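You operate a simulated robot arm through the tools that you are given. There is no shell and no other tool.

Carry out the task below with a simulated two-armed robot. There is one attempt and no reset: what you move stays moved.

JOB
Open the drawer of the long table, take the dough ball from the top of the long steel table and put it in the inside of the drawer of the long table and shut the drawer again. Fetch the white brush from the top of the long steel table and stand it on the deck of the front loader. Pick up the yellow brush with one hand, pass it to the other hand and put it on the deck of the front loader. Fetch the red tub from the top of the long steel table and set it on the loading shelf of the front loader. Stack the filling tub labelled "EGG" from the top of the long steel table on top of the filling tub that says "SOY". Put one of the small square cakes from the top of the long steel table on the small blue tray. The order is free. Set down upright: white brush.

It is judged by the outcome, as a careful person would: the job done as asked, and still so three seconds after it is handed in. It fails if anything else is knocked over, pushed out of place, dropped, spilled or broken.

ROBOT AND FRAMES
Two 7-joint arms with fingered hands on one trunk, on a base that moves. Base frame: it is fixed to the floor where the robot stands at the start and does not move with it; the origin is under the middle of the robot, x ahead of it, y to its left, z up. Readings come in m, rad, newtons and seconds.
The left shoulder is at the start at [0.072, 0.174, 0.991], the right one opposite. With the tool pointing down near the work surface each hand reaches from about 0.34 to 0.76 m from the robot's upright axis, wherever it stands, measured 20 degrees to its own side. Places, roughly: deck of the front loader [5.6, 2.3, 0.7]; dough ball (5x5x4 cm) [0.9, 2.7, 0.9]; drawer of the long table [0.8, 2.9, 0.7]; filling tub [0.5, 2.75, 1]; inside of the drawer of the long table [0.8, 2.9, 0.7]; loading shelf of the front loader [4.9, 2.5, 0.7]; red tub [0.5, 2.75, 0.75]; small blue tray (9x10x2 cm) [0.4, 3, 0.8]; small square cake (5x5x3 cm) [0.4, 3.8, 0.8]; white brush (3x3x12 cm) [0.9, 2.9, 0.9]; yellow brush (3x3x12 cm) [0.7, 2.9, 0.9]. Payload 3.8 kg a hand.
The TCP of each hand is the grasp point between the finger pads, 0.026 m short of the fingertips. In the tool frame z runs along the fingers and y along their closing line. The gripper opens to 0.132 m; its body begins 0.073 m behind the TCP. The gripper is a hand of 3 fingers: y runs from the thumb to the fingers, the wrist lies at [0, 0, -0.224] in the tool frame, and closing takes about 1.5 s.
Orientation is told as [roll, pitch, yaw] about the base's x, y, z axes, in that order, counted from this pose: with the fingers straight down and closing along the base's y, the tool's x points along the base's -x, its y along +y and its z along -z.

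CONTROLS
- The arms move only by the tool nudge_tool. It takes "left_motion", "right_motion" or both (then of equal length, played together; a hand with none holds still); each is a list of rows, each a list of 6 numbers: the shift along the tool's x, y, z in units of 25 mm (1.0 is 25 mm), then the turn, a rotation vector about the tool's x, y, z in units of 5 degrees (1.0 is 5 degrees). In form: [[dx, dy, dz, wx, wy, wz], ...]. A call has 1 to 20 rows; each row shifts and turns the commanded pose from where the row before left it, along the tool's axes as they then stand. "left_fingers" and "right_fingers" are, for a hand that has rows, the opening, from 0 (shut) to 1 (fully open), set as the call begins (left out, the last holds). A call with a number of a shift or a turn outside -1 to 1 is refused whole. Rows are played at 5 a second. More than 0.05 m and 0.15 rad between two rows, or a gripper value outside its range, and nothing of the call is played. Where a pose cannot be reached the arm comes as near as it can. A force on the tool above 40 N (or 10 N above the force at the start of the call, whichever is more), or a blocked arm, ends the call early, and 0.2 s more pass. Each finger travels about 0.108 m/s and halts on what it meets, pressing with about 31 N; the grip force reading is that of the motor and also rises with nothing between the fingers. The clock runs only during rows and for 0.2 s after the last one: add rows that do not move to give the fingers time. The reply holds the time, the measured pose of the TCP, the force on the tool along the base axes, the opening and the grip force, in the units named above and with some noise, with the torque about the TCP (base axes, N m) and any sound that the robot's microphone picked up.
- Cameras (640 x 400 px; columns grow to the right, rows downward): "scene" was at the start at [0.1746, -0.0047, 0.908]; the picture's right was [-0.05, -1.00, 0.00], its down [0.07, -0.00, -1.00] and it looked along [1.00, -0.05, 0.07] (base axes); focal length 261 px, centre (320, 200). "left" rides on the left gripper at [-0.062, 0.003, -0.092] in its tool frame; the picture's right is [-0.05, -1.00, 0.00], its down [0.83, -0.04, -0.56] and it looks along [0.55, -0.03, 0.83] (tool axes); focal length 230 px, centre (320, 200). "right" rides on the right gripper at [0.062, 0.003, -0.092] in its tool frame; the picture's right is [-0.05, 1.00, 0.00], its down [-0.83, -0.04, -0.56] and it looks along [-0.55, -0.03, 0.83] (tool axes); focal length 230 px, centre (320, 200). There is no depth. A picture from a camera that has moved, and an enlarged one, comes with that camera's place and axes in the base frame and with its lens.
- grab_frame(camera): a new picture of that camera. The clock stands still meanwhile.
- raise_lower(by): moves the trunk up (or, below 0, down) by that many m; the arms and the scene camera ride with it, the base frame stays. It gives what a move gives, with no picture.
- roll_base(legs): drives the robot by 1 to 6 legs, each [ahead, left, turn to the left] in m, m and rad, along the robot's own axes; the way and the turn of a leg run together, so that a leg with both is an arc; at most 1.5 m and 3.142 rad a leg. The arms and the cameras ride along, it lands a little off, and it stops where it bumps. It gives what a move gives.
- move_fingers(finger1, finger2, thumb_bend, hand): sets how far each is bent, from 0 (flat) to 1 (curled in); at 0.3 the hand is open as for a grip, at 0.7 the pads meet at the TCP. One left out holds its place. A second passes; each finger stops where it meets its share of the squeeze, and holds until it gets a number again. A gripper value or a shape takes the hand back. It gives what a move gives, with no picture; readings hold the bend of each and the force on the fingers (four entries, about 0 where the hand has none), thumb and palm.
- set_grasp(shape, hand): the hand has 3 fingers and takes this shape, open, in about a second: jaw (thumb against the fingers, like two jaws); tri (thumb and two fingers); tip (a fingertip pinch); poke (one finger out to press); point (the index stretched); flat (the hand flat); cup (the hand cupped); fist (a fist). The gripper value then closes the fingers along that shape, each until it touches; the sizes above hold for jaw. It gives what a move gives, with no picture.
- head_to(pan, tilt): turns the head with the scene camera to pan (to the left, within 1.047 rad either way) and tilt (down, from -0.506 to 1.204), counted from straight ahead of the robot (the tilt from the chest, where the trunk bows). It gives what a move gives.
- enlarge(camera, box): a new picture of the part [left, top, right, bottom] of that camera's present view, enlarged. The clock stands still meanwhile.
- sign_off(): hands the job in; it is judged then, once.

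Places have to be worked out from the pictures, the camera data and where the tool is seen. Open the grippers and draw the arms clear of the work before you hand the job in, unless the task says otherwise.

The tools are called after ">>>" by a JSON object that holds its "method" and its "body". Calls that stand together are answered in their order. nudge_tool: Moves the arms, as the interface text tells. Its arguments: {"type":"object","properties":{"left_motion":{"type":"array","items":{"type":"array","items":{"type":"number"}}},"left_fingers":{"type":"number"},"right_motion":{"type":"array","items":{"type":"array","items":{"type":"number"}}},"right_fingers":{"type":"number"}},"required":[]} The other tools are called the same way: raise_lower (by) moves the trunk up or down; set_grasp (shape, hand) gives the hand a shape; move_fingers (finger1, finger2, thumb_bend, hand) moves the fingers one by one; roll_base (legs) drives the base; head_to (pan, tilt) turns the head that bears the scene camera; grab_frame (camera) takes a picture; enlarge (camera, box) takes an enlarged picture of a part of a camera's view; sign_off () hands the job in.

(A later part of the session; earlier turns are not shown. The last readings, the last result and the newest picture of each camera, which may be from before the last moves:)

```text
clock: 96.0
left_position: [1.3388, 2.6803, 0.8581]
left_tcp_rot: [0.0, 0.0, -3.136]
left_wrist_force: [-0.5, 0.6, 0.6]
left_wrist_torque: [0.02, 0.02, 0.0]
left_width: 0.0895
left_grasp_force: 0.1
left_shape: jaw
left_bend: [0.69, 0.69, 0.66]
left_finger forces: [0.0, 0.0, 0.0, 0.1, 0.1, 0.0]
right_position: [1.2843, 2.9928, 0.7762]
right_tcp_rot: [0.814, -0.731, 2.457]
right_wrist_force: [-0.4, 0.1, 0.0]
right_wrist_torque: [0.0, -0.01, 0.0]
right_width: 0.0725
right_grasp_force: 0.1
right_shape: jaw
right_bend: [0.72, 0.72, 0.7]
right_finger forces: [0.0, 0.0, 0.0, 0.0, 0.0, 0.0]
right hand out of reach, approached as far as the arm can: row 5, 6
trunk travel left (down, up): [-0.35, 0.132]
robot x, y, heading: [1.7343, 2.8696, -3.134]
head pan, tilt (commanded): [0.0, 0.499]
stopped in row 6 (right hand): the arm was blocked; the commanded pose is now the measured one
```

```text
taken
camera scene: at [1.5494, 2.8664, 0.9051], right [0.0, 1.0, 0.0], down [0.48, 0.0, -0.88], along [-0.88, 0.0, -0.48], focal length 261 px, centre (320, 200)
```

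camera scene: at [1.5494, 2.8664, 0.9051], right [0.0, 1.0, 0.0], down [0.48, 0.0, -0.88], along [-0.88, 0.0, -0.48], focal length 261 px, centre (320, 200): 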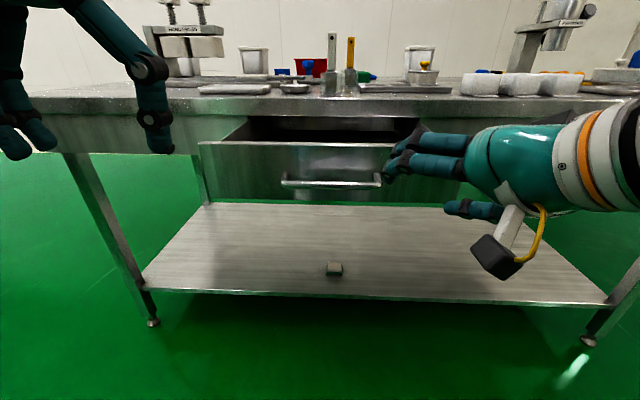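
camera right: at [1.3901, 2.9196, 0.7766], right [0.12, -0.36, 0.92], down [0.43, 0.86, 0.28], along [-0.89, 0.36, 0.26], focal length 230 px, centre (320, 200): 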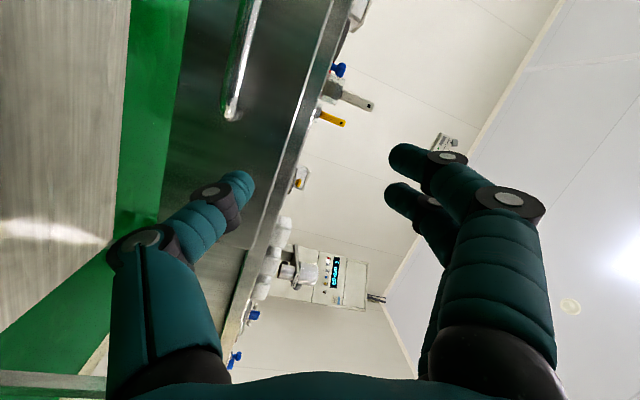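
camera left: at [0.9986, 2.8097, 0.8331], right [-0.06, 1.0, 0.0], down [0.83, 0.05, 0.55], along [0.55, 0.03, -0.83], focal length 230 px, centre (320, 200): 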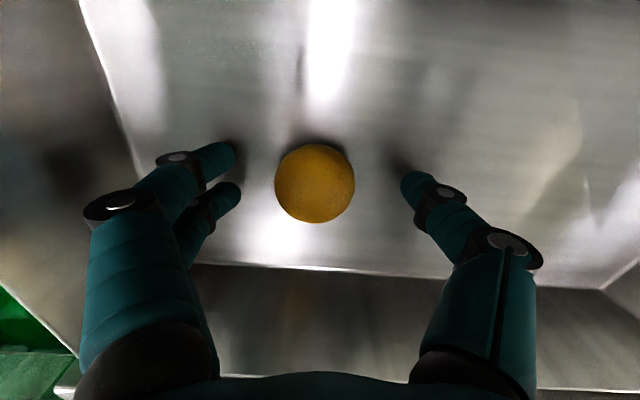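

The right arm needs more room in front of the body. I lift the hand and bring it forward above the drawer front to where the turn worked before.

>>> {"method": "nudge_tool", "body": {"right_motion": [[-0.67, 0.54, -0.51, 0, 0, 0], [-0.67, 0.54, -0.51, 0, 0, 0], [-0.706, 0.465, 0.45, 0, 0, 0], [-0.706, 0.465, 0.45, 0, 0, 0], [-0.706, 0.465, 0.45, 0, 0, 0], [-0.706, 0.465, 0.45, 0, 0, 0], [-0.706, 0.465, 0.45, 0, 0, 0], [-0.706, 0.465, 0.45, 0, 0, 0]]}}

>>> {"method": "grab_frame", "body": {"camera": "scene"}}

```text
clock: 97.8
left_position: [1.3387, 2.6789, 0.8574]
left_tcp_rot: [-0.001, 0.0, -3.135]
left_wrist_force: [-0.2, -0.7, -0.1]
left_wrist_torque: [0.01, -0.02, 0.01]
left_width: 0.0896
left_grasp_force: 0.1
left_shape: jaw
left_bend: [0.69, 0.69, 0.66]
left_finger forces: [0.0, 0.0, 0.0, 0.0, 0.0, 0.0]
right_position: [1.1432, 2.9567, 0.8826]
right_tcp_rot: [0.815, -0.728, 2.455]
right_wrist_force: [-0.2, -0.2, 0.2]
right_wrist_torque: [-0.01, 0.02, 0.04]
right_width: 0.0722
right_grasp_force: 0.0
right_shape: jaw
right_bend: [0.72, 0.72, 0.7]
right_finger forces: [0.0, 0.0, 0.0, 0.0, 0.0, 0.0]
right hand out of reach, approached as far as the arm can: row 1, 2
trunk travel left (down, up): [-0.35, 0.132]
robot x, y, heading: [1.7326, 2.8671, -3.134]
head pan, tilt (commanded): [0.0, 0.499]
```

```text
taken
camera scene: at [1.5495, 2.8663, 0.9051], right [0.0, 1.0, 0.0], down [0.48, 0.0, -0.88], along [-0.88, 0.0, -0.48], focal length 261 px, centre (320, 200)
```

scene: 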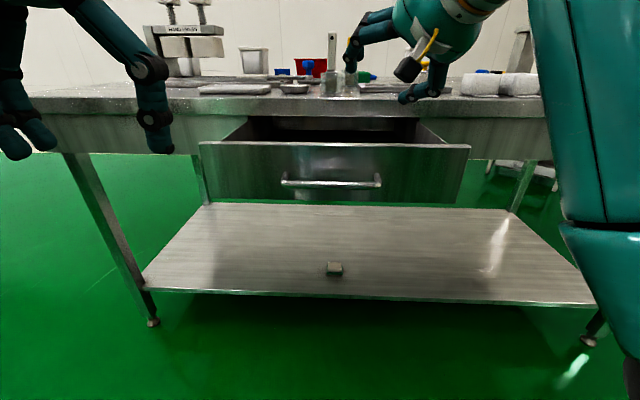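

Now there is room. I turn the right hand to pointing straight down.

>>> {"method": "nudge_tool", "body": {"right_motion": [[0, 0, 0, 0.522, 0.949, -0.338], [0, 0, 0, 0.522, 0.949, -0.338], [0, 0, 0, 0.522, 0.949, -0.338], [0, 0, 0, 0.522, 0.949, -0.338], [0, 0, 0, 0.522, 0.949, -0.338], [0, 0, 0, 0.522, 0.949, -0.338], [0, 0, 0, 0.522, 0.949, -0.338], [0, 0, 0, 0.522, 0.949, -0.338], [0, 0, 0, 0.522, 0.949, -0.338], [0, 0, 0, 0.522, 0.949, -0.338], [0, 0, 0, 0.522, 0.949, -0.338]]}}

>>> {"method": "grab_frame", "body": {"camera": "scene"}}

```text
clock: 100.2
left_position: [1.3392, 2.6793, 0.8579]
left_tcp_rot: [0.002, -0.001, -3.136]
left_wrist_force: [0.5, -1.0, 0.7]
left_wrist_torque: [-0.02, 0.01, -0.01]
left_width: 0.0895
left_grasp_force: 0.0
left_shape: jaw
left_bend: [0.69, 0.69, 0.66]
left_finger forces: [0.1, 0.0, 0.1, 0.0, 0.0, 0.1]
right_position: [1.1436, 2.9564, 0.8828]
right_tcp_rot: [-0.001, 0.004, 3.141]
right_wrist_force: [0.3, 0.8, -0.5]
right_wrist_torque: [0.04, -0.02, 0.01]
right_width: 0.0726
right_grasp_force: 0.0
right_shape: jaw
right_bend: [0.72, 0.72, 0.7]
right_finger forces: [0.1, 0.1, 0.0, 0.0, 0.1, 0.0]
trunk travel left (down, up): [-0.35, 0.132]
robot x, y, heading: [1.7302, 2.8643, -3.136]
head pan, tilt (commanded): [0.0, 0.499]
```

```text
taken
camera scene: at [1.5497, 2.8661, 0.9052], right [0.0, 1.0, 0.0], down [0.48, 0.0, -0.88], along [-0.88, 0.0, -0.48], focal length 261 px, centre (320, 200)
```

scene: 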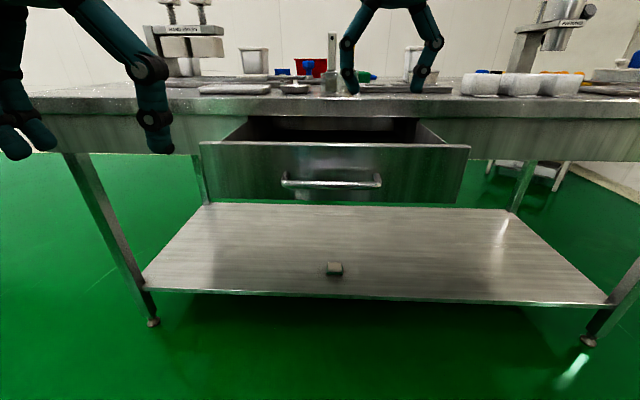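

The right hand points down again at (1.144, 2.956, 0.883). I close it, bring it in front of the handle (x≈1.29, y≈2.90) and lower it.

>>> {"method": "nudge_tool", "body": {"right_motion": [[0.88, 0.32, 0, 0, 0, 0], [0.88, 0.32, 0, 0, 0, 0], [0.88, 0.32, 0, 0, 0, 0], [0.88, 0.32, 0, 0, 0, 0], [0.88, 0.32, 0, 0, 0, 0], [0.88, 0.32, 0, 0, 0, 0], [0.88, 0.32, 0, 0, 0, 0], [0, 0, 0.9, 0, 0, 0], [0, 0, 0.9, 0, 0, 0], [0, 0, 0.9, 0, 0, 0], [0, 0, 0.9, 0, 0, 0], [0, 0, 0.9, 0, 0, 0], [0, 0, 0.9, 0, 0, 0]], "right_fingers": 0.0}}

>>> {"method": "grab_frame", "body": {"camera": "scene"}}

>>> {"method": "grab_frame", "body": {"camera": "right"}}

```text
clock: 103.0
left_position: [1.3381, 2.6808, 0.8578]
left_tcp_rot: [0.001, -0.002, -3.136]
left_wrist_force: [1.0, 0.2, 1.0]
left_wrist_torque: [0.01, 0.03, -0.01]
left_width: 0.0896
left_grasp_force: 0.0
left_shape: jaw
left_bend: [0.69, 0.69, 0.66]
left_finger forces: [0.0, 0.1, 0.0, 0.1, 0.0, 0.1]
right_position: [1.2981, 2.9008, 0.7486]
right_tcp_rot: [0.002, 0.002, 3.139]
right_wrist_force: [0.0, -0.4, 0.0]
right_wrist_torque: [0.01, -0.01, -0.02]
right_width: 0.0
right_grasp_force: 31.0
right_shape: jaw
right_bend: [0.67, 0.67, 0.74]
right_finger forces: [0.0, 0.0, 0.0, 0.0, 0.0, 0.0]
trunk travel left (down, up): [-0.35, 0.132]
robot x, y, heading: [1.7307, 2.8689, -3.136]
head pan, tilt (commanded): [0.0, 0.499]
```

```text
taken
camera scene: at [1.5497, 2.8663, 0.9052], right [0.0, 1.0, 0.0], down [0.48, 0.0, -0.88], along [-0.88, 0.0, -0.48], focal length 261 px, centre (320, 200)
```

scene: 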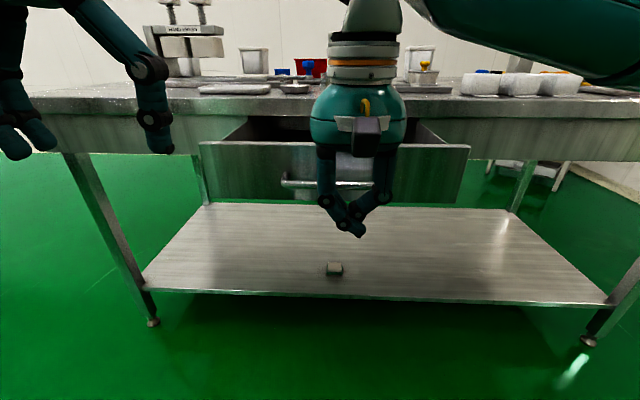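

```text
taken
camera right: at [1.3597, 2.8981, 0.8402], right [-0.05, -1.0, 0.0], down [-0.83, 0.05, 0.55], along [-0.55, 0.03, -0.83], focal length 230 px, centre (320, 200)
```

right: 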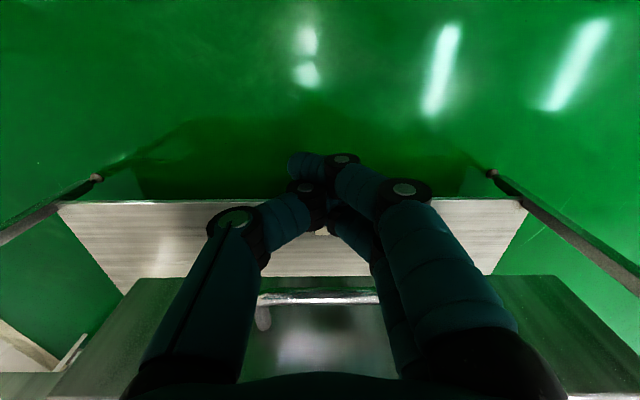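

The closed fingers stand in front of the bar. I push toward the table (−x) 16 cm and check.

>>> {"method": "nudge_tool", "body": {"right_motion": [[-0.8, 0, 0, 0, 0, 0], [-0.8, 0, 0, 0, 0, 0], [-0.8, 0, 0, 0, 0, 0], [-0.8, 0, 0, 0, 0, 0], [-0.8, 0, 0, 0, 0, 0], [-0.8, 0, 0, 0, 0, 0], [-0.8, 0, 0, 0, 0, 0], [-0.8, 0, 0, 0, 0, 0]]}}

>>> {"method": "grab_frame", "body": {"camera": "scene"}}

```text
clock: 104.8
left_position: [1.3381, 2.6802, 0.8568]
left_tcp_rot: [-0.001, -0.001, -3.137]
left_wrist_force: [0.7, -0.1, -0.1]
left_wrist_torque: [0.0, -0.03, 0.0]
left_width: 0.0895
left_grasp_force: 0.1
left_shape: jaw
left_bend: [0.69, 0.69, 0.66]
left_finger forces: [0.0, 0.1, 0.0, 0.1, 0.0, 0.1]
right_position: [1.1367, 2.8995, 0.7486]
right_tcp_rot: [0.003, -0.002, 3.14]
right_wrist_force: [-0.4, 0.2, -0.3]
right_wrist_torque: [0.0, 0.04, -0.03]
right_width: 0.0001
right_grasp_force: 31.2
right_shape: jaw
right_bend: [0.67, 0.67, 0.74]
right_finger forces: [0.1, 0.1, 0.0, 0.0, 0.1, 0.0]
trunk travel left (down, up): [-0.35, 0.132]
robot x, y, heading: [1.7336, 2.8703, -3.135]
head pan, tilt (commanded): [0.0, 0.499]
```

```text
taken
camera scene: at [1.5495, 2.8661, 0.9051], right [0.0, 1.0, 0.0], down [0.48, 0.0, -0.88], along [-0.88, 0.0, -0.48], focal length 261 px, centre (320, 200)
```

scene: 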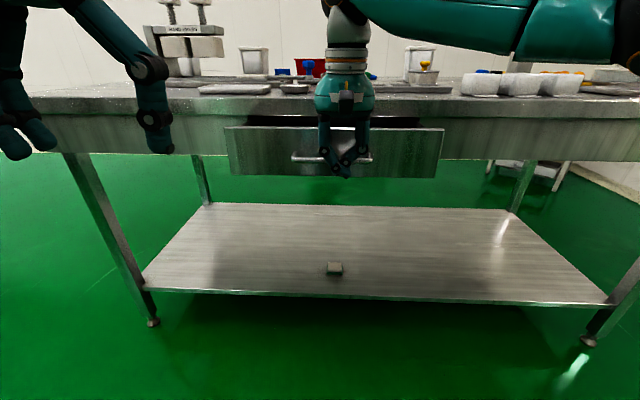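

The drawer is moving in smoothly with negligible force. I push on in smaller steps.

>>> {"method": "nudge_tool", "body": {"right_motion": [[-0.7, 0, 0, 0, 0, 0], [-0.7, 0, 0, 0, 0, 0], [-0.7, 0, 0, 0, 0, 0], [-0.7, 0, 0, 0, 0, 0]]}}

>>> {"method": "enlarge", "body": {"camera": "scene", "box": [200, 70, 460, 210]}}

```text
clock: 105.8
left_position: [1.3389, 2.6788, 0.8565]
left_tcp_rot: [0.0, -0.001, -3.136]
left_wrist_force: [-0.1, -0.5, -0.3]
left_wrist_torque: [0.01, -0.01, 0.01]
left_width: 0.0895
left_grasp_force: 0.1
left_shape: jaw
left_bend: [0.69, 0.69, 0.66]
left_finger forces: [0.0, 0.1, 0.0, 0.1, 0.0, 0.1]
right_position: [1.0668, 2.9, 0.7488]
right_tcp_rot: [0.001, -0.001, 3.141]
right_wrist_force: [-0.8, -0.4, 0.1]
right_wrist_torque: [0.01, 0.01, 0.03]
right_width: 0.0
right_grasp_force: 31.1
right_shape: jaw
right_bend: [0.67, 0.67, 0.74]
right_finger forces: [0.0, 0.0, 0.1, 0.0, 0.0, 0.0]
trunk travel left (down, up): [-0.35, 0.132]
robot x, y, heading: [1.7296, 2.8665, -3.135]
head pan, tilt (commanded): [0.0, 0.499]
```

```text
2.46 times, centred on (330, 140) of scene
camera zoom: at [1.5497, 2.8659, 0.9052], right [-0.01, 1.0, 0.0], down [0.48, 0.0, -0.88], along [-0.88, 0.0, -0.48], focal length 642 px, centre (295, 348)
```

zoom: 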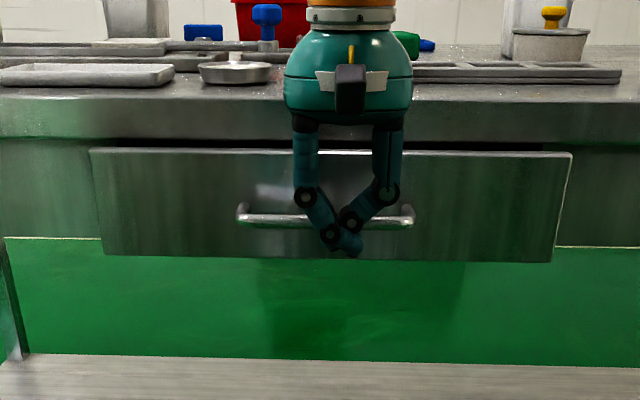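

Nearly shut — a few centimetres remain. I push further in small steps, watching the force.

>>> {"method": "nudge_tool", "body": {"right_motion": [[-0.5, 0, 0, 0, 0, 0], [-0.5, 0, 0, 0, 0, 0], [-0.4, 0, 0, 0, 0, 0], [0, 0, 0, 0, 0, 0]]}}

>>> {"method": "enlarge", "body": {"camera": "scene", "box": [200, 70, 460, 210]}}

```text
clock: 106.8
left_position: [1.3408, 2.6799, 0.858]
left_tcp_rot: [0.0, -0.002, -3.138]
left_wrist_force: [0.1, 0.1, 0.3]
left_wrist_torque: [-0.01, 0.0, 0.02]
left_width: 0.0897
left_grasp_force: 0.1
left_shape: jaw
left_bend: [0.69, 0.69, 0.66]
left_finger forces: [0.0, 0.0, 0.0, 0.0, 0.1, 0.0]
right_position: [1.0503, 2.9066, 0.7485]
right_tcp_rot: [0.002, -0.001, 3.139]
right_wrist_force: [0.7, 0.4, -0.2]
right_wrist_torque: [0.03, 0.02, 0.0]
right_width: 0.0
right_grasp_force: 30.9
right_shape: jaw
right_bend: [0.67, 0.67, 0.74]
right_finger forces: [0.0, 0.0, 0.0, 0.0, 0.0, 0.1]
right hand out of reach, approached as far as the arm can: row 2, 3
trunk travel left (down, up): [-0.35, 0.132]
robot x, y, heading: [1.7332, 2.8693, -3.135]
head pan, tilt (commanded): [0.0, 0.499]
```

```text
2.46 times, centred on (330, 140) of scene
camera zoom: at [1.5498, 2.8663, 0.9052], right [0.0, 1.0, 0.0], down [0.48, 0.0, -0.88], along [-0.88, 0.0, -0.48], focal length 642 px, centre (295, 348)
```

zoom: 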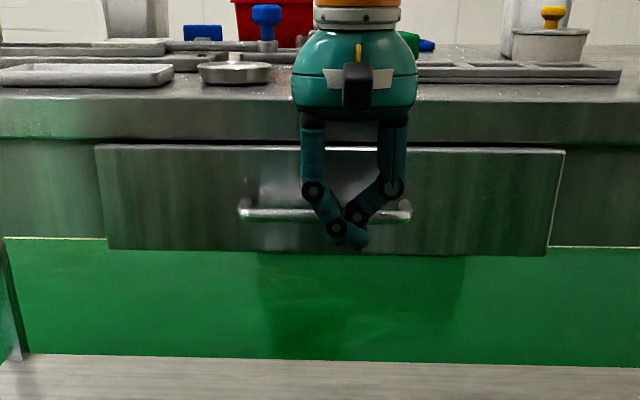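

The arm is at its reach limit; the drawer is ~2–3 cm open. I finish the push by driving the base forward a little.

>>> {"method": "roll_base", "body": {"legs": [[0.02, 0, 0]]}}

>>> {"method": "enlarge", "body": {"camera": "scene", "box": [200, 70, 460, 210]}}

```text
clock: 107.6
left_position: [1.3195, 2.6803, 0.8578]
left_tcp_rot: [0.0, -0.003, -3.137]
left_wrist_force: [-0.2, 0.8, 0.5]
left_wrist_torque: [0.01, -0.02, 0.04]
left_width: 0.0895
left_grasp_force: 0.1
left_shape: jaw
left_bend: [0.69, 0.69, 0.66]
left_finger forces: [0.0, 0.0, 0.0, 0.0, 0.0, 0.0]
right_position: [1.0326, 2.9049, 0.7491]
right_tcp_rot: [0.002, 0.001, 3.141]
right_wrist_force: [14.3, -1.0, 0.9]
right_wrist_torque: [-0.03, -0.1, 0.04]
right_width: 0.0
right_grasp_force: 30.9
right_shape: jaw
right_bend: [0.67, 0.67, 0.74]
right_finger forces: [0.0, 7.8, 0.0, 0.0, 0.1, 0.1]
trunk travel left (down, up): [-0.35, 0.132]
robot x, y, heading: [1.7119, 2.8696, -3.136]
head pan, tilt (commanded): [0.0, 0.499]
```

```text
2.46 times, centred on (330, 140) of scene
camera zoom: at [1.5301, 2.866, 0.9053], right [0.0, 1.0, 0.0], down [0.48, 0.0, -0.88], along [-0.88, 0.0, -0.48], focal length 642 px, centre (295, 348)
```

zoom: 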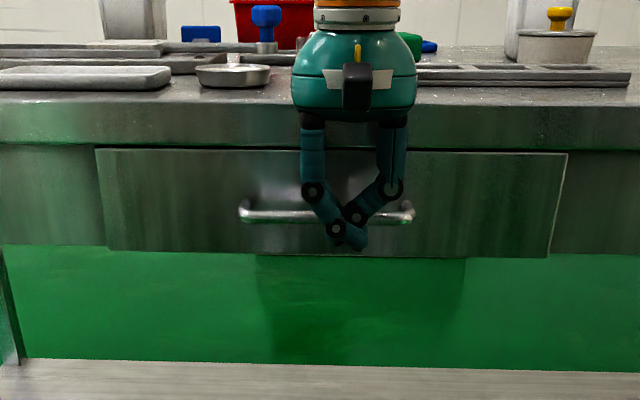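

The push force rose to 14 N at the stop and the bar computes to x≈0.994, its original place, so the drawer is shut. I withdraw the right hand and lift it.

>>> {"method": "nudge_tool", "body": {"right_motion": [[0.8, 0, 0, 0, 0, 0], [0.8, 0, 0, 0, 0, 0], [0.8, 0, -0.5, 0, 0, 0], [0.5, 0, -0.9, 0, 0, 0], [0, 0, -0.9, 0, 0, 0], [0, 0, -0.9, 0, 0, 0], [0, 0, -0.9, 0, 0, 0], [0, -0.9, -0.9, 0, 0, 0], [0, -0.9, -0.9, 0, 0, 0], [0, -0.9, -0.9, 0, 0, 0], [0, -0.9, -0.9, 0, 0, 0]], "right_fingers": 0.6}}

>>> {"method": "raise_lower", "body": {"by": 0.1}}

>>> {"method": "grab_frame", "body": {"camera": "scene"}}

```text
clock: 110.0
left_position: [1.3194, 2.68, 0.8584]
left_tcp_rot: [0.0, -0.002, -3.136]
left_wrist_force: [0.4, -0.2, 0.7]
left_wrist_torque: [0.01, 0.06, -0.03]
left_width: 0.0892
left_grasp_force: 0.1
left_shape: jaw
left_bend: [0.69, 0.69, 0.66]
left_finger forces: [0.1, 0.1, 0.0, 0.0, 0.0, 0.0]
right_position: [1.1031, 2.9966, 0.9417]
right_tcp_rot: [0.001, 0.002, 3.142]
right_wrist_force: [-0.3, -0.1, -0.5]
right_wrist_torque: [0.01, -0.02, 0.0]
right_width: 0.0787
right_grasp_force: 0.1
right_shape: jaw
right_bend: [0.71, 0.71, 0.71]
right_finger forces: [0.0, 0.0, 0.0, 0.1, 0.0, 0.0]
trunk travel left (down, up): [-0.35, 0.132]
robot x, y, heading: [1.7135, 2.866, -3.131]
head pan, tilt (commanded): [0.0, 0.499]
```

```text
clock: 111.3
left_position: [1.3196, 2.6802, 0.9573]
left_tcp_rot: [-0.001, 0.002, -3.135]
left_wrist_force: [0.7, 0.0, -0.2]
left_wrist_torque: [-0.03, -0.02, 0.02]
left_width: 0.0894
left_grasp_force: 0.0
left_shape: jaw
left_bend: [0.69, 0.69, 0.66]
left_finger forces: [0.1, 0.0, 0.1, 0.0, 0.0, 0.0]
right_position: [1.1031, 2.9966, 1.0395]
right_tcp_rot: [0.002, 0.004, 3.141]
right_wrist_force: [0.2, -0.1, 0.2]
right_wrist_torque: [0.03, -0.04, -0.01]
right_width: 0.0788
right_grasp_force: 0.0
right_shape: jaw
right_bend: [0.71, 0.71, 0.71]
right_finger forces: [0.1, 0.1, 0.1, 0.0, 0.0, 0.0]
trunk travel left (down, up): [-0.45, 0.032]
robot x, y, heading: [1.7107, 2.8689, -3.141]
head pan, tilt (commanded): [0.0, 0.499]
```

```text
taken
camera scene: at [1.5145, 2.866, 1.0282], right [0.0, 1.0, 0.0], down [0.48, 0.0, -0.88], along [-0.88, 0.0, -0.48], focal length 261 px, centre (320, 200)
```

scene: 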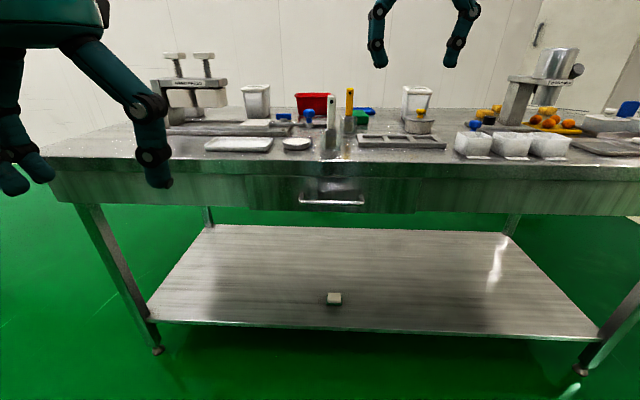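

>>> {"method": "enlarge", "body": {"camera": "scene", "box": [200, 140, 460, 230]}}

>>> {"method": "enlarge", "body": {"camera": "scene", "box": [440, 40, 640, 170]}}

```text
2.46 times, centred on (330, 185) of scene
camera zoom: at [1.5145, 2.866, 1.0282], right [0.0, 1.0, 0.0], down [0.48, 0.0, -0.88], along [-0.88, 0.0, -0.48], focal length 642 px, centre (295, 237)
```

zoom: 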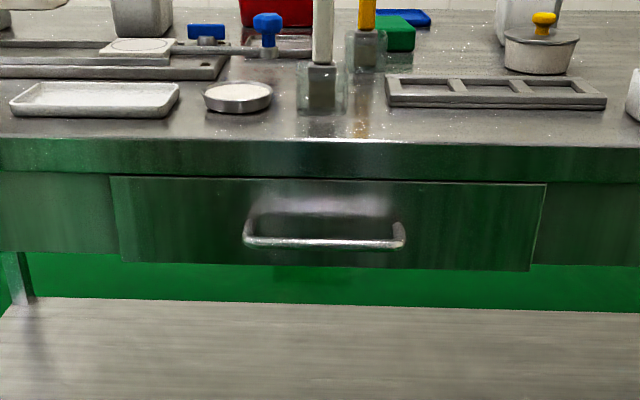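

```text
3.08 times, centred on (540, 105) of scene
camera zoom: at [1.5145, 2.866, 1.0282], right [0.0, 1.0, 0.0], down [0.48, 0.0, -0.88], along [-0.88, 0.0, -0.48], focal length 803 px, centre (-357, 492)
```

zoom: 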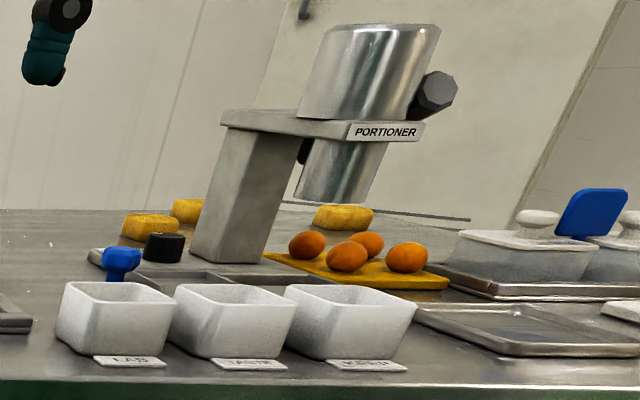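

The drawer is flush shut again. Next the yellow brush: I raise both hands above the objects and drive closer to the table.

>>> {"method": "nudge_tool", "body": {"left_motion": [[0.5, 0, -0.9, 0, 0, 0], [0.5, 0, -0.9, 0, 0, 0], [0, 0, -0.9, 0, 0, 0], [0, 0, -0.9, 0, 0, 0]], "right_motion": [[0.9, 0, 0, 0, 0, 0], [0.9, 0, 0, 0, 0, 0], [0.9, 0, 0, 0, 0, 0], [0.9, 0, 0, 0, 0, 0]]}}

>>> {"method": "raise_lower", "body": {"by": 0.03}}

>>> {"method": "roll_base", "body": {"legs": [[0.4, 0, 0]]}}

>>> {"method": "grab_frame", "body": {"camera": "right"}}

>>> {"method": "grab_frame", "body": {"camera": "scene"}}

```text
clock: 112.3
left_position: [1.3458, 2.6807, 1.0478]
left_tcp_rot: [0.001, -0.002, -3.135]
left_wrist_force: [0.0, 0.1, -0.1]
left_wrist_torque: [0.03, 0.02, 0.01]
left_width: 0.0894
left_grasp_force: 0.0
left_shape: jaw
left_bend: [0.69, 0.69, 0.66]
left_finger forces: [0.0, 0.0, 0.1, 0.1, 0.0, 0.0]
right_position: [1.1935, 2.9955, 1.0417]
right_tcp_rot: [0.003, 0.002, 3.14]
right_wrist_force: [0.1, 0.8, 0.0]
right_wrist_torque: [0.01, 0.0, 0.02]
right_width: 0.0789
right_grasp_force: 0.0
right_shape: jaw
right_bend: [0.71, 0.71, 0.71]
right_finger forces: [0.0, 0.0, 0.0, 0.0, 0.0, 0.0]
trunk travel left (down, up): [-0.45, 0.032]
robot x, y, heading: [1.7123, 2.8657, -3.135]
head pan, tilt (commanded): [0.0, 0.499]
```

```text
clock: 113.1
left_position: [1.3431, 2.68, 1.0775]
left_tcp_rot: [-0.001, -0.001, -3.133]
left_wrist_force: [0.4, -0.4, 0.1]
left_wrist_torque: [-0.03, -0.03, 0.0]
left_width: 0.0895
left_grasp_force: 0.0
left_shape: jaw
left_bend: [0.69, 0.69, 0.66]
left_finger forces: [0.0, 0.0, 0.0, 0.0, 0.0, 0.0]
right_position: [1.1929, 2.9967, 1.0704]
right_tcp_rot: [0.002, 0.004, 3.14]
right_wrist_force: [-0.3, -0.2, 0.6]
right_wrist_torque: [-0.02, 0.0, -0.01]
right_width: 0.0787
right_grasp_force: 0.1
right_shape: jaw
right_bend: [0.71, 0.71, 0.71]
right_finger forces: [0.1, 0.0, 0.0, 0.0, 0.0, 0.1]
trunk travel left (down, up): [-0.48, 0.002]
robot x, y, heading: [1.7117, 2.8686, -3.136]
head pan, tilt (commanded): [0.0, 0.499]
```

```text
clock: 115.6
left_position: [0.9409, 2.6781, 1.0781]
left_tcp_rot: [0.002, -0.002, -3.136]
left_wrist_force: [-0.4, 0.1, -0.4]
left_wrist_torque: [0.0, -0.01, -0.01]
left_width: 0.0897
left_grasp_force: 0.1
left_shape: jaw
left_bend: [0.69, 0.69, 0.66]
left_finger forces: [0.0, 0.0, 0.0, 0.1, 0.1, 0.1]
right_position: [0.7906, 2.9938, 1.0702]
right_tcp_rot: [0.001, 0.002, 3.139]
right_wrist_force: [0.3, 0.7, 0.0]
right_wrist_torque: [0.01, 0.0, -0.02]
right_width: 0.0788
right_grasp_force: 0.0
right_shape: jaw
right_bend: [0.71, 0.71, 0.71]
right_finger forces: [0.0, 0.0, 0.0, 0.0, 0.0, 0.0]
trunk travel left (down, up): [-0.48, 0.002]
robot x, y, heading: [1.3084, 2.8634, -3.137]
head pan, tilt (commanded): [0.0, 0.499]
```

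```text
taken
camera right: at [0.8524, 2.9915, 1.1634], right [-0.05, -1.0, 0.0], down [-0.83, 0.05, 0.55], along [-0.55, 0.03, -0.83], focal length 230 px, centre (320, 200)
```

right: 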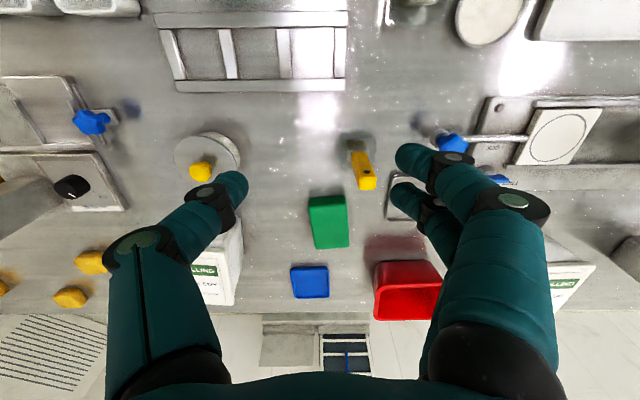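

```text
taken
camera scene: at [1.1096, 2.8642, 1.0709], right [0.0, 1.0, 0.0], down [0.48, 0.0, -0.88], along [-0.88, 0.0, -0.48], focal length 261 px, centre (320, 200)
```

scene: 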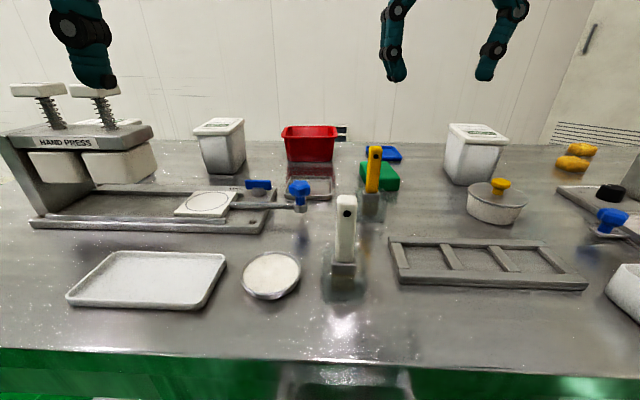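

The right-hand camera gives an overhead view; the brush is near (0.715, 2.945). I enlarge it and the tub labels.

>>> {"method": "enlarge", "body": {"camera": "right", "box": [180, 220, 260, 310]}}

>>> {"method": "enlarge", "body": {"camera": "right", "box": [530, 240, 620, 310]}}

>>> {"method": "enlarge", "body": {"camera": "right", "box": [320, 110, 420, 220]}}

>>> {"method": "enlarge", "body": {"camera": "scene", "box": [310, 130, 420, 310]}}

```text
4.44 times, centred on (220, 265) of right
camera zoom: at [0.8524, 2.9915, 1.1634], right [-0.05, -1.0, 0.0], down [-0.83, 0.05, 0.55], along [-0.55, 0.03, -0.83], focal length 1022 px, centre (764, -89)
```

zoom: 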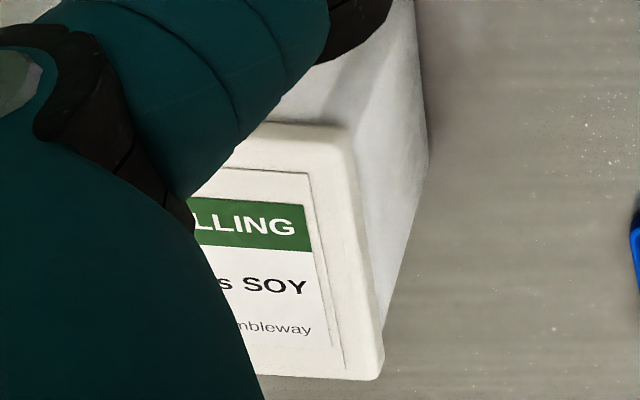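

```text
5.71 times, centred on (575, 275) of right
camera zoom: at [0.8524, 2.9915, 1.1634], right [-0.05, -1.0, 0.0], down [-0.83, 0.05, 0.55], along [-0.55, 0.03, -0.83], focal length 1315 px, centre (-1137, -229)
```

zoom: 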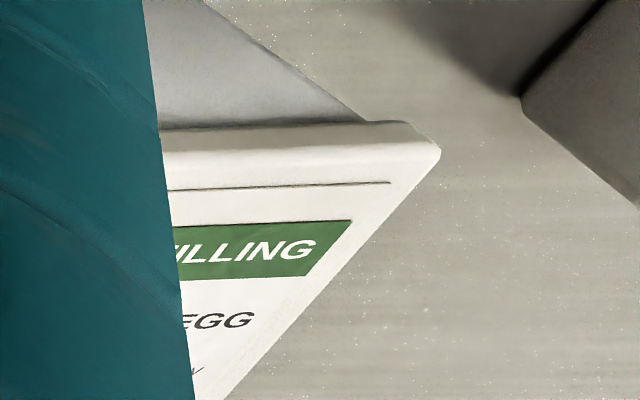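

```text
3.64 times, centred on (370, 165) of right
camera zoom: at [0.8524, 2.9915, 1.1634], right [-0.05, -1.0, 0.0], down [-0.83, 0.05, 0.55], along [-0.55, 0.03, -0.83], focal length 837 px, centre (138, 327)
```

zoom: 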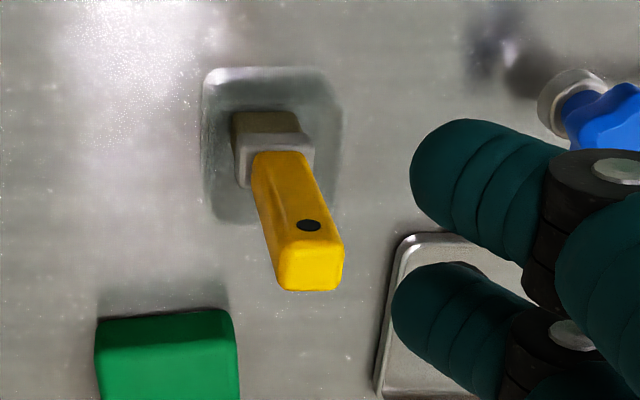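

```text
2.22 times, centred on (365, 220) of scene
camera zoom: at [1.1096, 2.8642, 1.0709], right [0.0, 1.0, 0.0], down [0.48, 0.0, -0.88], along [-0.88, 0.0, -0.48], focal length 580 px, centre (220, 156)
```

zoom: 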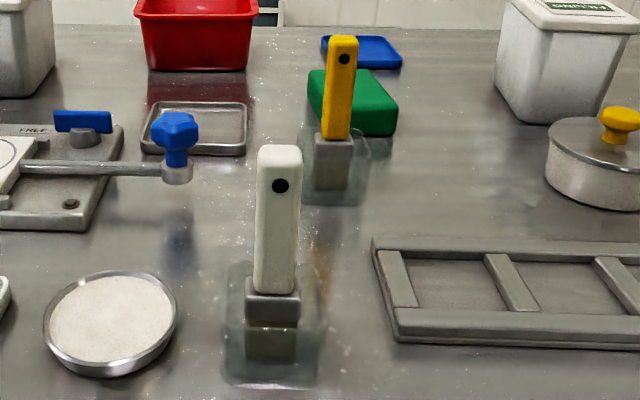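

SOY is the right tub (y≈3.2), EGG the left one (y≈2.6). The yellow handle computes to (0.727, 2.946); I centre the right hand above it.

>>> {"method": "nudge_tool", "body": {"right_motion": [[-0.85, 0.64, 0, 0, 0, 0], [-0.85, 0.64, 0, 0, 0, 0], [-0.84, 0.63, 0, 0, 0, 0], [0, 0, 0.8, 0, 0, 0], [0, 0, 0.8, 0, 0, 0], [0, 0, 0, 0, 0, 0]]}}

>>> {"method": "grab_frame", "body": {"camera": "right"}}

>>> {"method": "grab_frame", "body": {"camera": "scene"}}

```text
clock: 117.0
left_position: [0.9411, 2.6779, 1.0781]
left_tcp_rot: [-0.001, -0.001, -3.137]
left_wrist_force: [-0.1, -0.2, 0.3]
left_wrist_torque: [-0.02, 0.0, 0.04]
left_width: 0.0895
left_grasp_force: 0.2
left_shape: jaw
left_bend: [0.69, 0.69, 0.66]
left_finger forces: [0.0, 0.1, 0.0, 0.0, 0.0, 0.0]
right_position: [0.7268, 2.9465, 1.032]
right_tcp_rot: [0.001, 0.0, 3.14]
right_wrist_force: [0.3, -0.5, 0.1]
right_wrist_torque: [0.02, 0.03, 0.03]
right_width: 0.0786
right_grasp_force: 0.0
right_shape: jaw
right_bend: [0.71, 0.71, 0.71]
right_finger forces: [0.0, 0.1, 0.1, 0.0, 0.0, 0.0]
trunk travel left (down, up): [-0.48, 0.002]
robot x, y, heading: [1.3097, 2.8673, -3.133]
head pan, tilt (commanded): [0.0, 0.499]
```

```text
taken
camera right: at [0.7891, 2.9443, 1.1238], right [-0.05, -1.0, 0.0], down [-0.83, 0.05, 0.55], along [-0.55, 0.03, -0.83], focal length 230 px, centre (320, 200)
```

right: 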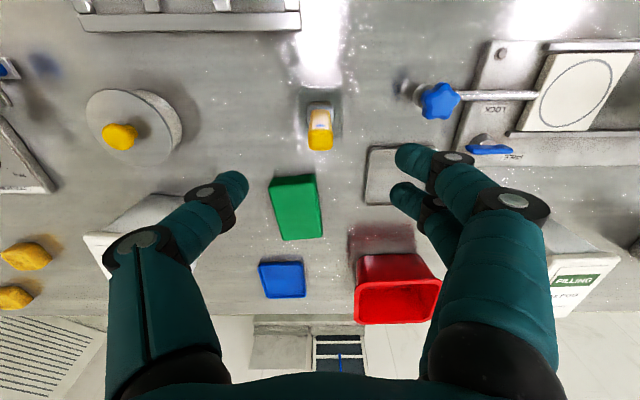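

```text
taken
camera scene: at [1.1098, 2.8641, 1.0709], right [0.0, 1.0, 0.0], down [0.48, 0.0, -0.88], along [-0.88, 0.0, -0.48], focal length 261 px, centre (320, 200)
```

scene: 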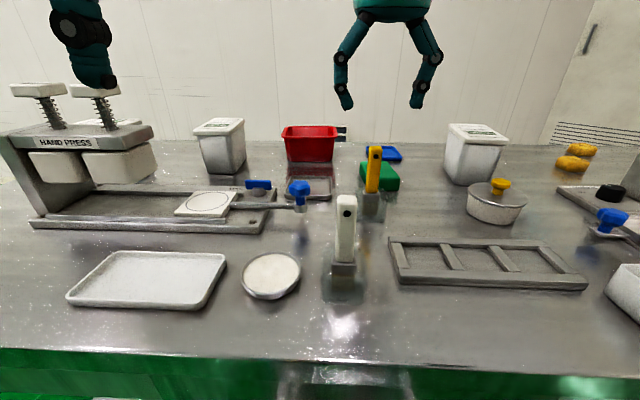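

The brush top is dead below the TCP (0.727, 2.947). I descend to z≈0.935 around the handle top.

>>> {"method": "nudge_tool", "body": {"right_motion": [[0, 0, 0.8, 0, 0, 0], [0, 0, 0.8, 0, 0, 0], [0, 0, 0.8, 0, 0, 0], [0, 0, 0.8, 0, 0, 0], [0, 0, 0.66, 0, 0, 0], [0, 0, 0, 0, 0, 0]]}}

>>> {"method": "grab_frame", "body": {"camera": "right"}}

>>> {"method": "enlarge", "body": {"camera": "scene", "box": [310, 60, 450, 240]}}

```text
clock: 118.4
left_position: [0.942, 2.6783, 1.0791]
left_tcp_rot: [0.0, -0.002, -3.135]
left_wrist_force: [1.1, -1.8, -0.5]
left_wrist_torque: [0.0, -0.01, -0.02]
left_width: 0.0896
left_grasp_force: 0.1
left_shape: jaw
left_bend: [0.69, 0.69, 0.66]
left_finger forces: [0.1, 0.0, 0.0, 0.0, 0.0, 0.0]
right_position: [0.7269, 2.9448, 0.9347]
right_tcp_rot: [0.003, 0.001, 3.14]
right_wrist_force: [0.0, -0.3, -0.5]
right_wrist_torque: [-0.01, 0.02, -0.01]
right_width: 0.0788
right_grasp_force: 0.1
right_shape: jaw
right_bend: [0.71, 0.71, 0.71]
right_finger forces: [0.0, 0.1, 0.0, 0.1, 0.0, 0.1]
trunk travel left (down, up): [-0.48, 0.002]
robot x, y, heading: [1.309, 2.8656, -3.135]
head pan, tilt (commanded): [0.0, 0.499]
```

```text
taken
camera right: at [0.7888, 2.9427, 1.0267], right [-0.05, -1.0, 0.0], down [-0.83, 0.05, 0.55], along [-0.55, 0.03, -0.83], focal length 230 px, centre (320, 200)
```

right: 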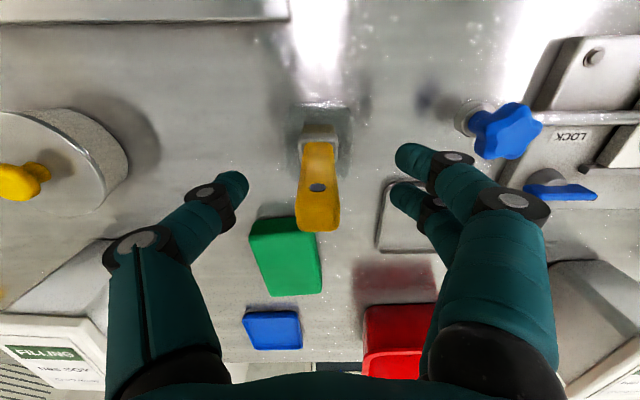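

```text
2.22 times, centred on (380, 150) of scene
camera zoom: at [1.1098, 2.8641, 1.0709], right [0.0, 1.0, 0.0], down [0.48, 0.0, -0.88], along [-0.88, 0.0, -0.48], focal length 580 px, centre (187, 311)
```

zoom: 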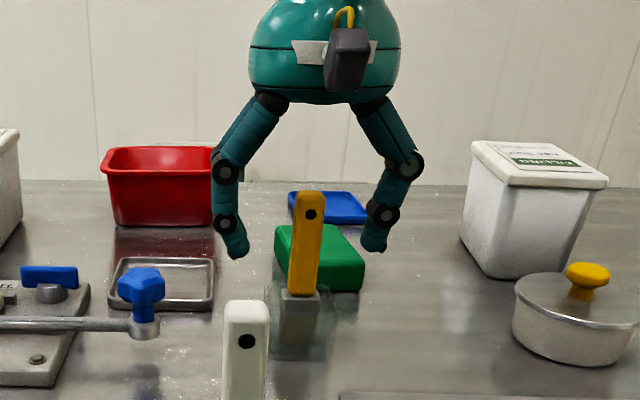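

Fingers straddle the top half of the yellow handle, centred. I close the right hand.

>>> {"method": "nudge_tool", "body": {"right_motion": [[0, 0, 0, 0, 0, 0], [0, 0, 0, 0, 0, 0], [0, 0, 0, 0, 0, 0], [0, 0, 0, 0, 0, 0], [0, 0, 0, 0, 0, 0], [0, 0, 0, 0, 0, 0]], "right_fingers": 0.0}}

>>> {"method": "grab_frame", "body": {"camera": "right"}}

>>> {"method": "enlarge", "body": {"camera": "scene", "box": [310, 60, 450, 240]}}

```text
clock: 119.8
left_position: [0.9416, 2.6777, 1.0783]
left_tcp_rot: [0.001, -0.001, -3.136]
left_wrist_force: [0.1, -0.5, 0.3]
left_wrist_torque: [0.04, 0.01, 0.01]
left_width: 0.0896
left_grasp_force: 0.1
left_shape: jaw
left_bend: [0.69, 0.69, 0.66]
left_finger forces: [0.0, 0.0, 0.0, 0.0, 0.1, 0.1]
right_position: [0.7274, 2.9456, 0.9343]
right_tcp_rot: [0.002, 0.002, 3.139]
right_wrist_force: [0.3, 0.2, 0.9]
right_wrist_torque: [0.0, -0.02, 0.03]
right_width: 0.0067
right_grasp_force: 31.2
right_shape: jaw
right_bend: [0.71, 0.71, 0.7]
right_finger forces: [14.2, 12.5, 0.1, 0.0, 26.8, 0.0]
trunk travel left (down, up): [-0.48, 0.002]
robot x, y, heading: [1.3088, 2.8636, -3.137]
head pan, tilt (commanded): [0.0, 0.499]
```

```text
taken
camera right: at [0.7887, 2.9428, 1.0268], right [-0.05, -1.0, 0.0], down [-0.83, 0.05, 0.55], along [-0.55, 0.03, -0.83], focal length 230 px, centre (320, 200)
```

right: 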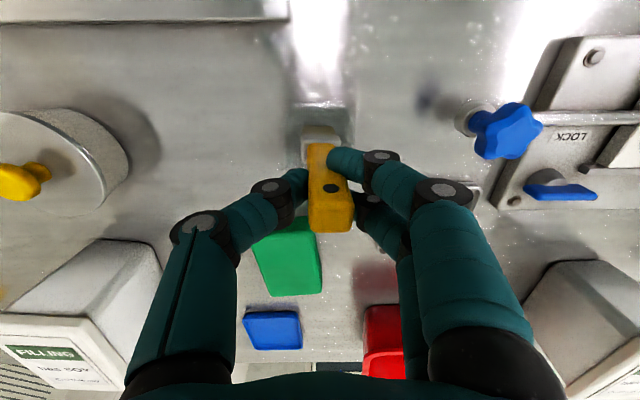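

```text
2.22 times, centred on (380, 150) of scene
camera zoom: at [1.1097, 2.8642, 1.0708], right [0.0, 1.0, 0.0], down [0.48, 0.0, -0.88], along [-0.88, 0.0, -0.48], focal length 580 px, centre (187, 311)
```

zoom: 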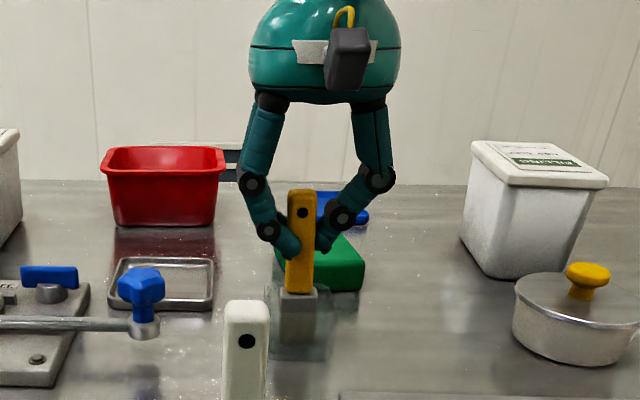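

The handle is gripped (27 N). I lift straight up 12 cm out of the holder.

>>> {"method": "nudge_tool", "body": {"right_motion": [[0, 0, -0.4, 0, 0, 0], [0, 0, -0.6, 0, 0, 0], [0, 0, -0.8, 0, 0, 0], [0, 0, -0.8, 0, 0, 0], [0, 0, -0.8, 0, 0, 0], [0, 0, -0.8, 0, 0, 0], [0, 0, -0.8, 0, 0, 0]]}}

>>> {"method": "grab_frame", "body": {"camera": "right"}}

>>> {"method": "grab_frame", "body": {"camera": "scene"}}

```text
clock: 121.4
left_position: [0.9412, 2.679, 1.0783]
left_tcp_rot: [-0.001, -0.002, -3.136]
left_wrist_force: [0.1, 0.2, -0.3]
left_wrist_torque: [0.0, 0.04, 0.03]
left_width: 0.0894
left_grasp_force: 0.0
left_shape: jaw
left_bend: [0.69, 0.69, 0.66]
left_finger forces: [0.0, 0.0, 0.0, 0.0, 0.0, 0.0]
right_position: [0.7281, 2.9453, 1.0597]
right_tcp_rot: [0.001, 0.003, 3.141]
right_wrist_force: [-0.1, 0.4, -0.9]
right_wrist_torque: [-0.03, 0.0, 0.0]
right_width: 0.0064
right_grasp_force: 30.8
right_shape: jaw
right_bend: [0.71, 0.71, 0.7]
right_finger forces: [15.2, 13.7, 0.1, 0.0, 26.6, 0.0]
trunk travel left (down, up): [-0.48, 0.002]
robot x, y, heading: [1.3085, 2.8672, -3.13]
head pan, tilt (commanded): [0.0, 0.499]
```

```text
taken
camera right: at [0.7895, 2.9432, 1.152], right [-0.05, -1.0, 0.0], down [-0.83, 0.04, 0.55], along [-0.55, 0.03, -0.83], focal length 230 px, centre (320, 200)
```

right: 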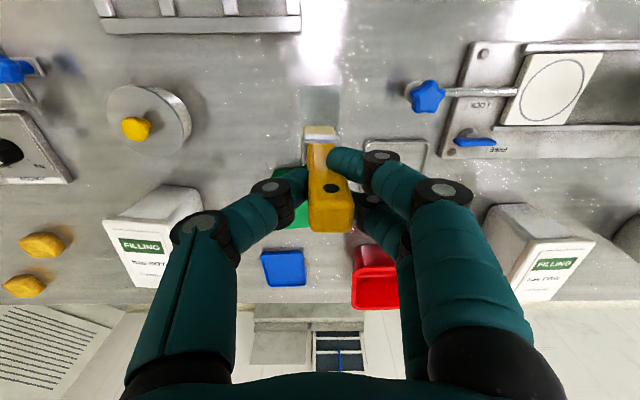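

```text
taken
camera scene: at [1.1099, 2.8641, 1.0709], right [0.0, 1.0, 0.0], down [0.48, 0.0, -0.88], along [-0.88, 0.0, -0.48], focal length 261 px, centre (320, 200)
```

scene: 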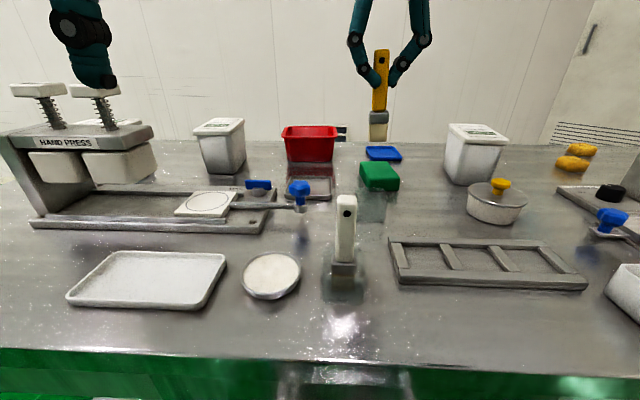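

Out cleanly (there was no holder, only a reflection), so brushes stand directly on the table. I raise it and bring it to x≈0.88 ahead of me for the hand-over.

>>> {"method": "nudge_tool", "body": {"right_motion": [[0, 0, -0.9, 0, 0, 0], [0, 0, -0.9, 0, 0, 0], [0, 0, -0.9, 0, 0, 0], [0.87, 0.17, 0, 0, 0, 0], [0.87, 0.17, 0, 0, 0, 0], [0.87, 0.17, 0, 0, 0, 0], [0.87, 0.17, 0, 0, 0, 0], [0.87, 0.17, 0, 0, 0, 0], [0.87, 0.17, 0, 0, 0, 0], [0.87, 0.17, 0, 0, 0, 0]]}}

>>> {"method": "nudge_tool", "body": {"right_motion": [[0, 0, 0, -1, 0, 0], [0, 0, 0, -1, 0, 0], [0, 0, 0, -1, 0, 0], [0, 0, 0, -1, 0, 0], [0, 0, 0, -1, 0, 0], [0, 0, 0, -1, 0, 0], [0, 0, 0, -1, 0, 0], [0, 0, 0, -1, 0, 0], [0, 0, 0, -1, 0, 0]]}}

>>> {"method": "grab_frame", "body": {"camera": "scene"}}

```text
clock: 123.6
left_position: [0.9418, 2.6771, 1.0763]
left_tcp_rot: [0.001, 0.0, -3.137]
left_wrist_force: [0.0, -0.3, -0.8]
left_wrist_torque: [0.0, -0.02, 0.0]
left_width: 0.0896
left_grasp_force: 0.0
left_shape: jaw
left_bend: [0.69, 0.69, 0.66]
left_finger forces: [0.1, 0.1, 0.0, 0.0, 0.0, 0.1]
right_position: [0.8794, 2.9165, 1.1283]
right_tcp_rot: [0.002, 0.003, 3.139]
right_wrist_force: [-0.4, -0.4, -0.3]
right_wrist_torque: [0.0, 0.02, -0.02]
right_width: 0.0064
right_grasp_force: 31.1
right_shape: jaw
right_bend: [0.71, 0.71, 0.7]
right_finger forces: [16.8, 16.0, 0.1, 0.0, 26.4, 0.0]
trunk travel left (down, up): [-0.48, 0.002]
robot x, y, heading: [1.3102, 2.8674, -3.136]
head pan, tilt (commanded): [0.0, 0.499]
```

```text
clock: 125.6
left_position: [0.9414, 2.6781, 1.0782]
left_tcp_rot: [0.002, -0.003, -3.136]
left_wrist_force: [0.2, -0.2, 0.1]
left_wrist_torque: [0.0, 0.01, 0.0]
left_width: 0.0896
left_grasp_force: 0.1
left_shape: jaw
left_bend: [0.69, 0.69, 0.66]
left_finger forces: [0.0, 0.1, 0.1, 0.1, 0.1, 0.0]
right_position: [0.8793, 2.917, 1.128]
right_tcp_rot: [0.788, 0.002, 3.14]
right_wrist_force: [0.1, 0.6, -0.9]
right_wrist_torque: [-0.02, 0.03, 0.0]
right_width: 0.0064
right_grasp_force: 31.4
right_shape: jaw
right_bend: [0.71, 0.71, 0.7]
right_finger forces: [17.8, 16.6, 0.0, 0.0, 27.0, 0.0]
trunk travel left (down, up): [-0.48, 0.002]
robot x, y, heading: [1.3074, 2.8623, -3.134]
head pan, tilt (commanded): [0.0, 0.499]
```

```text
taken
camera scene: at [1.1097, 2.8644, 1.0708], right [0.0, 1.0, 0.0], down [0.48, 0.0, -0.88], along [-0.88, 0.0, -0.48], focal length 261 px, centre (320, 200)
```

scene: 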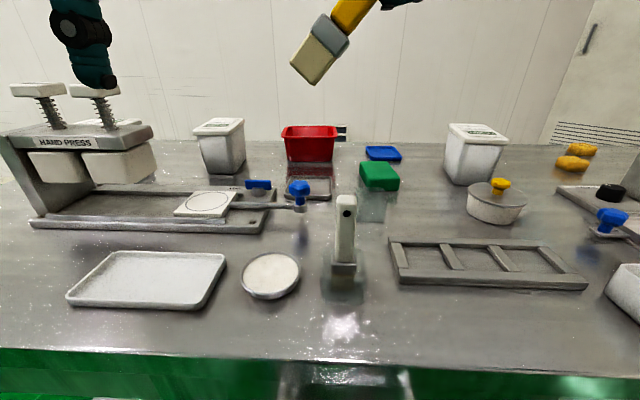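

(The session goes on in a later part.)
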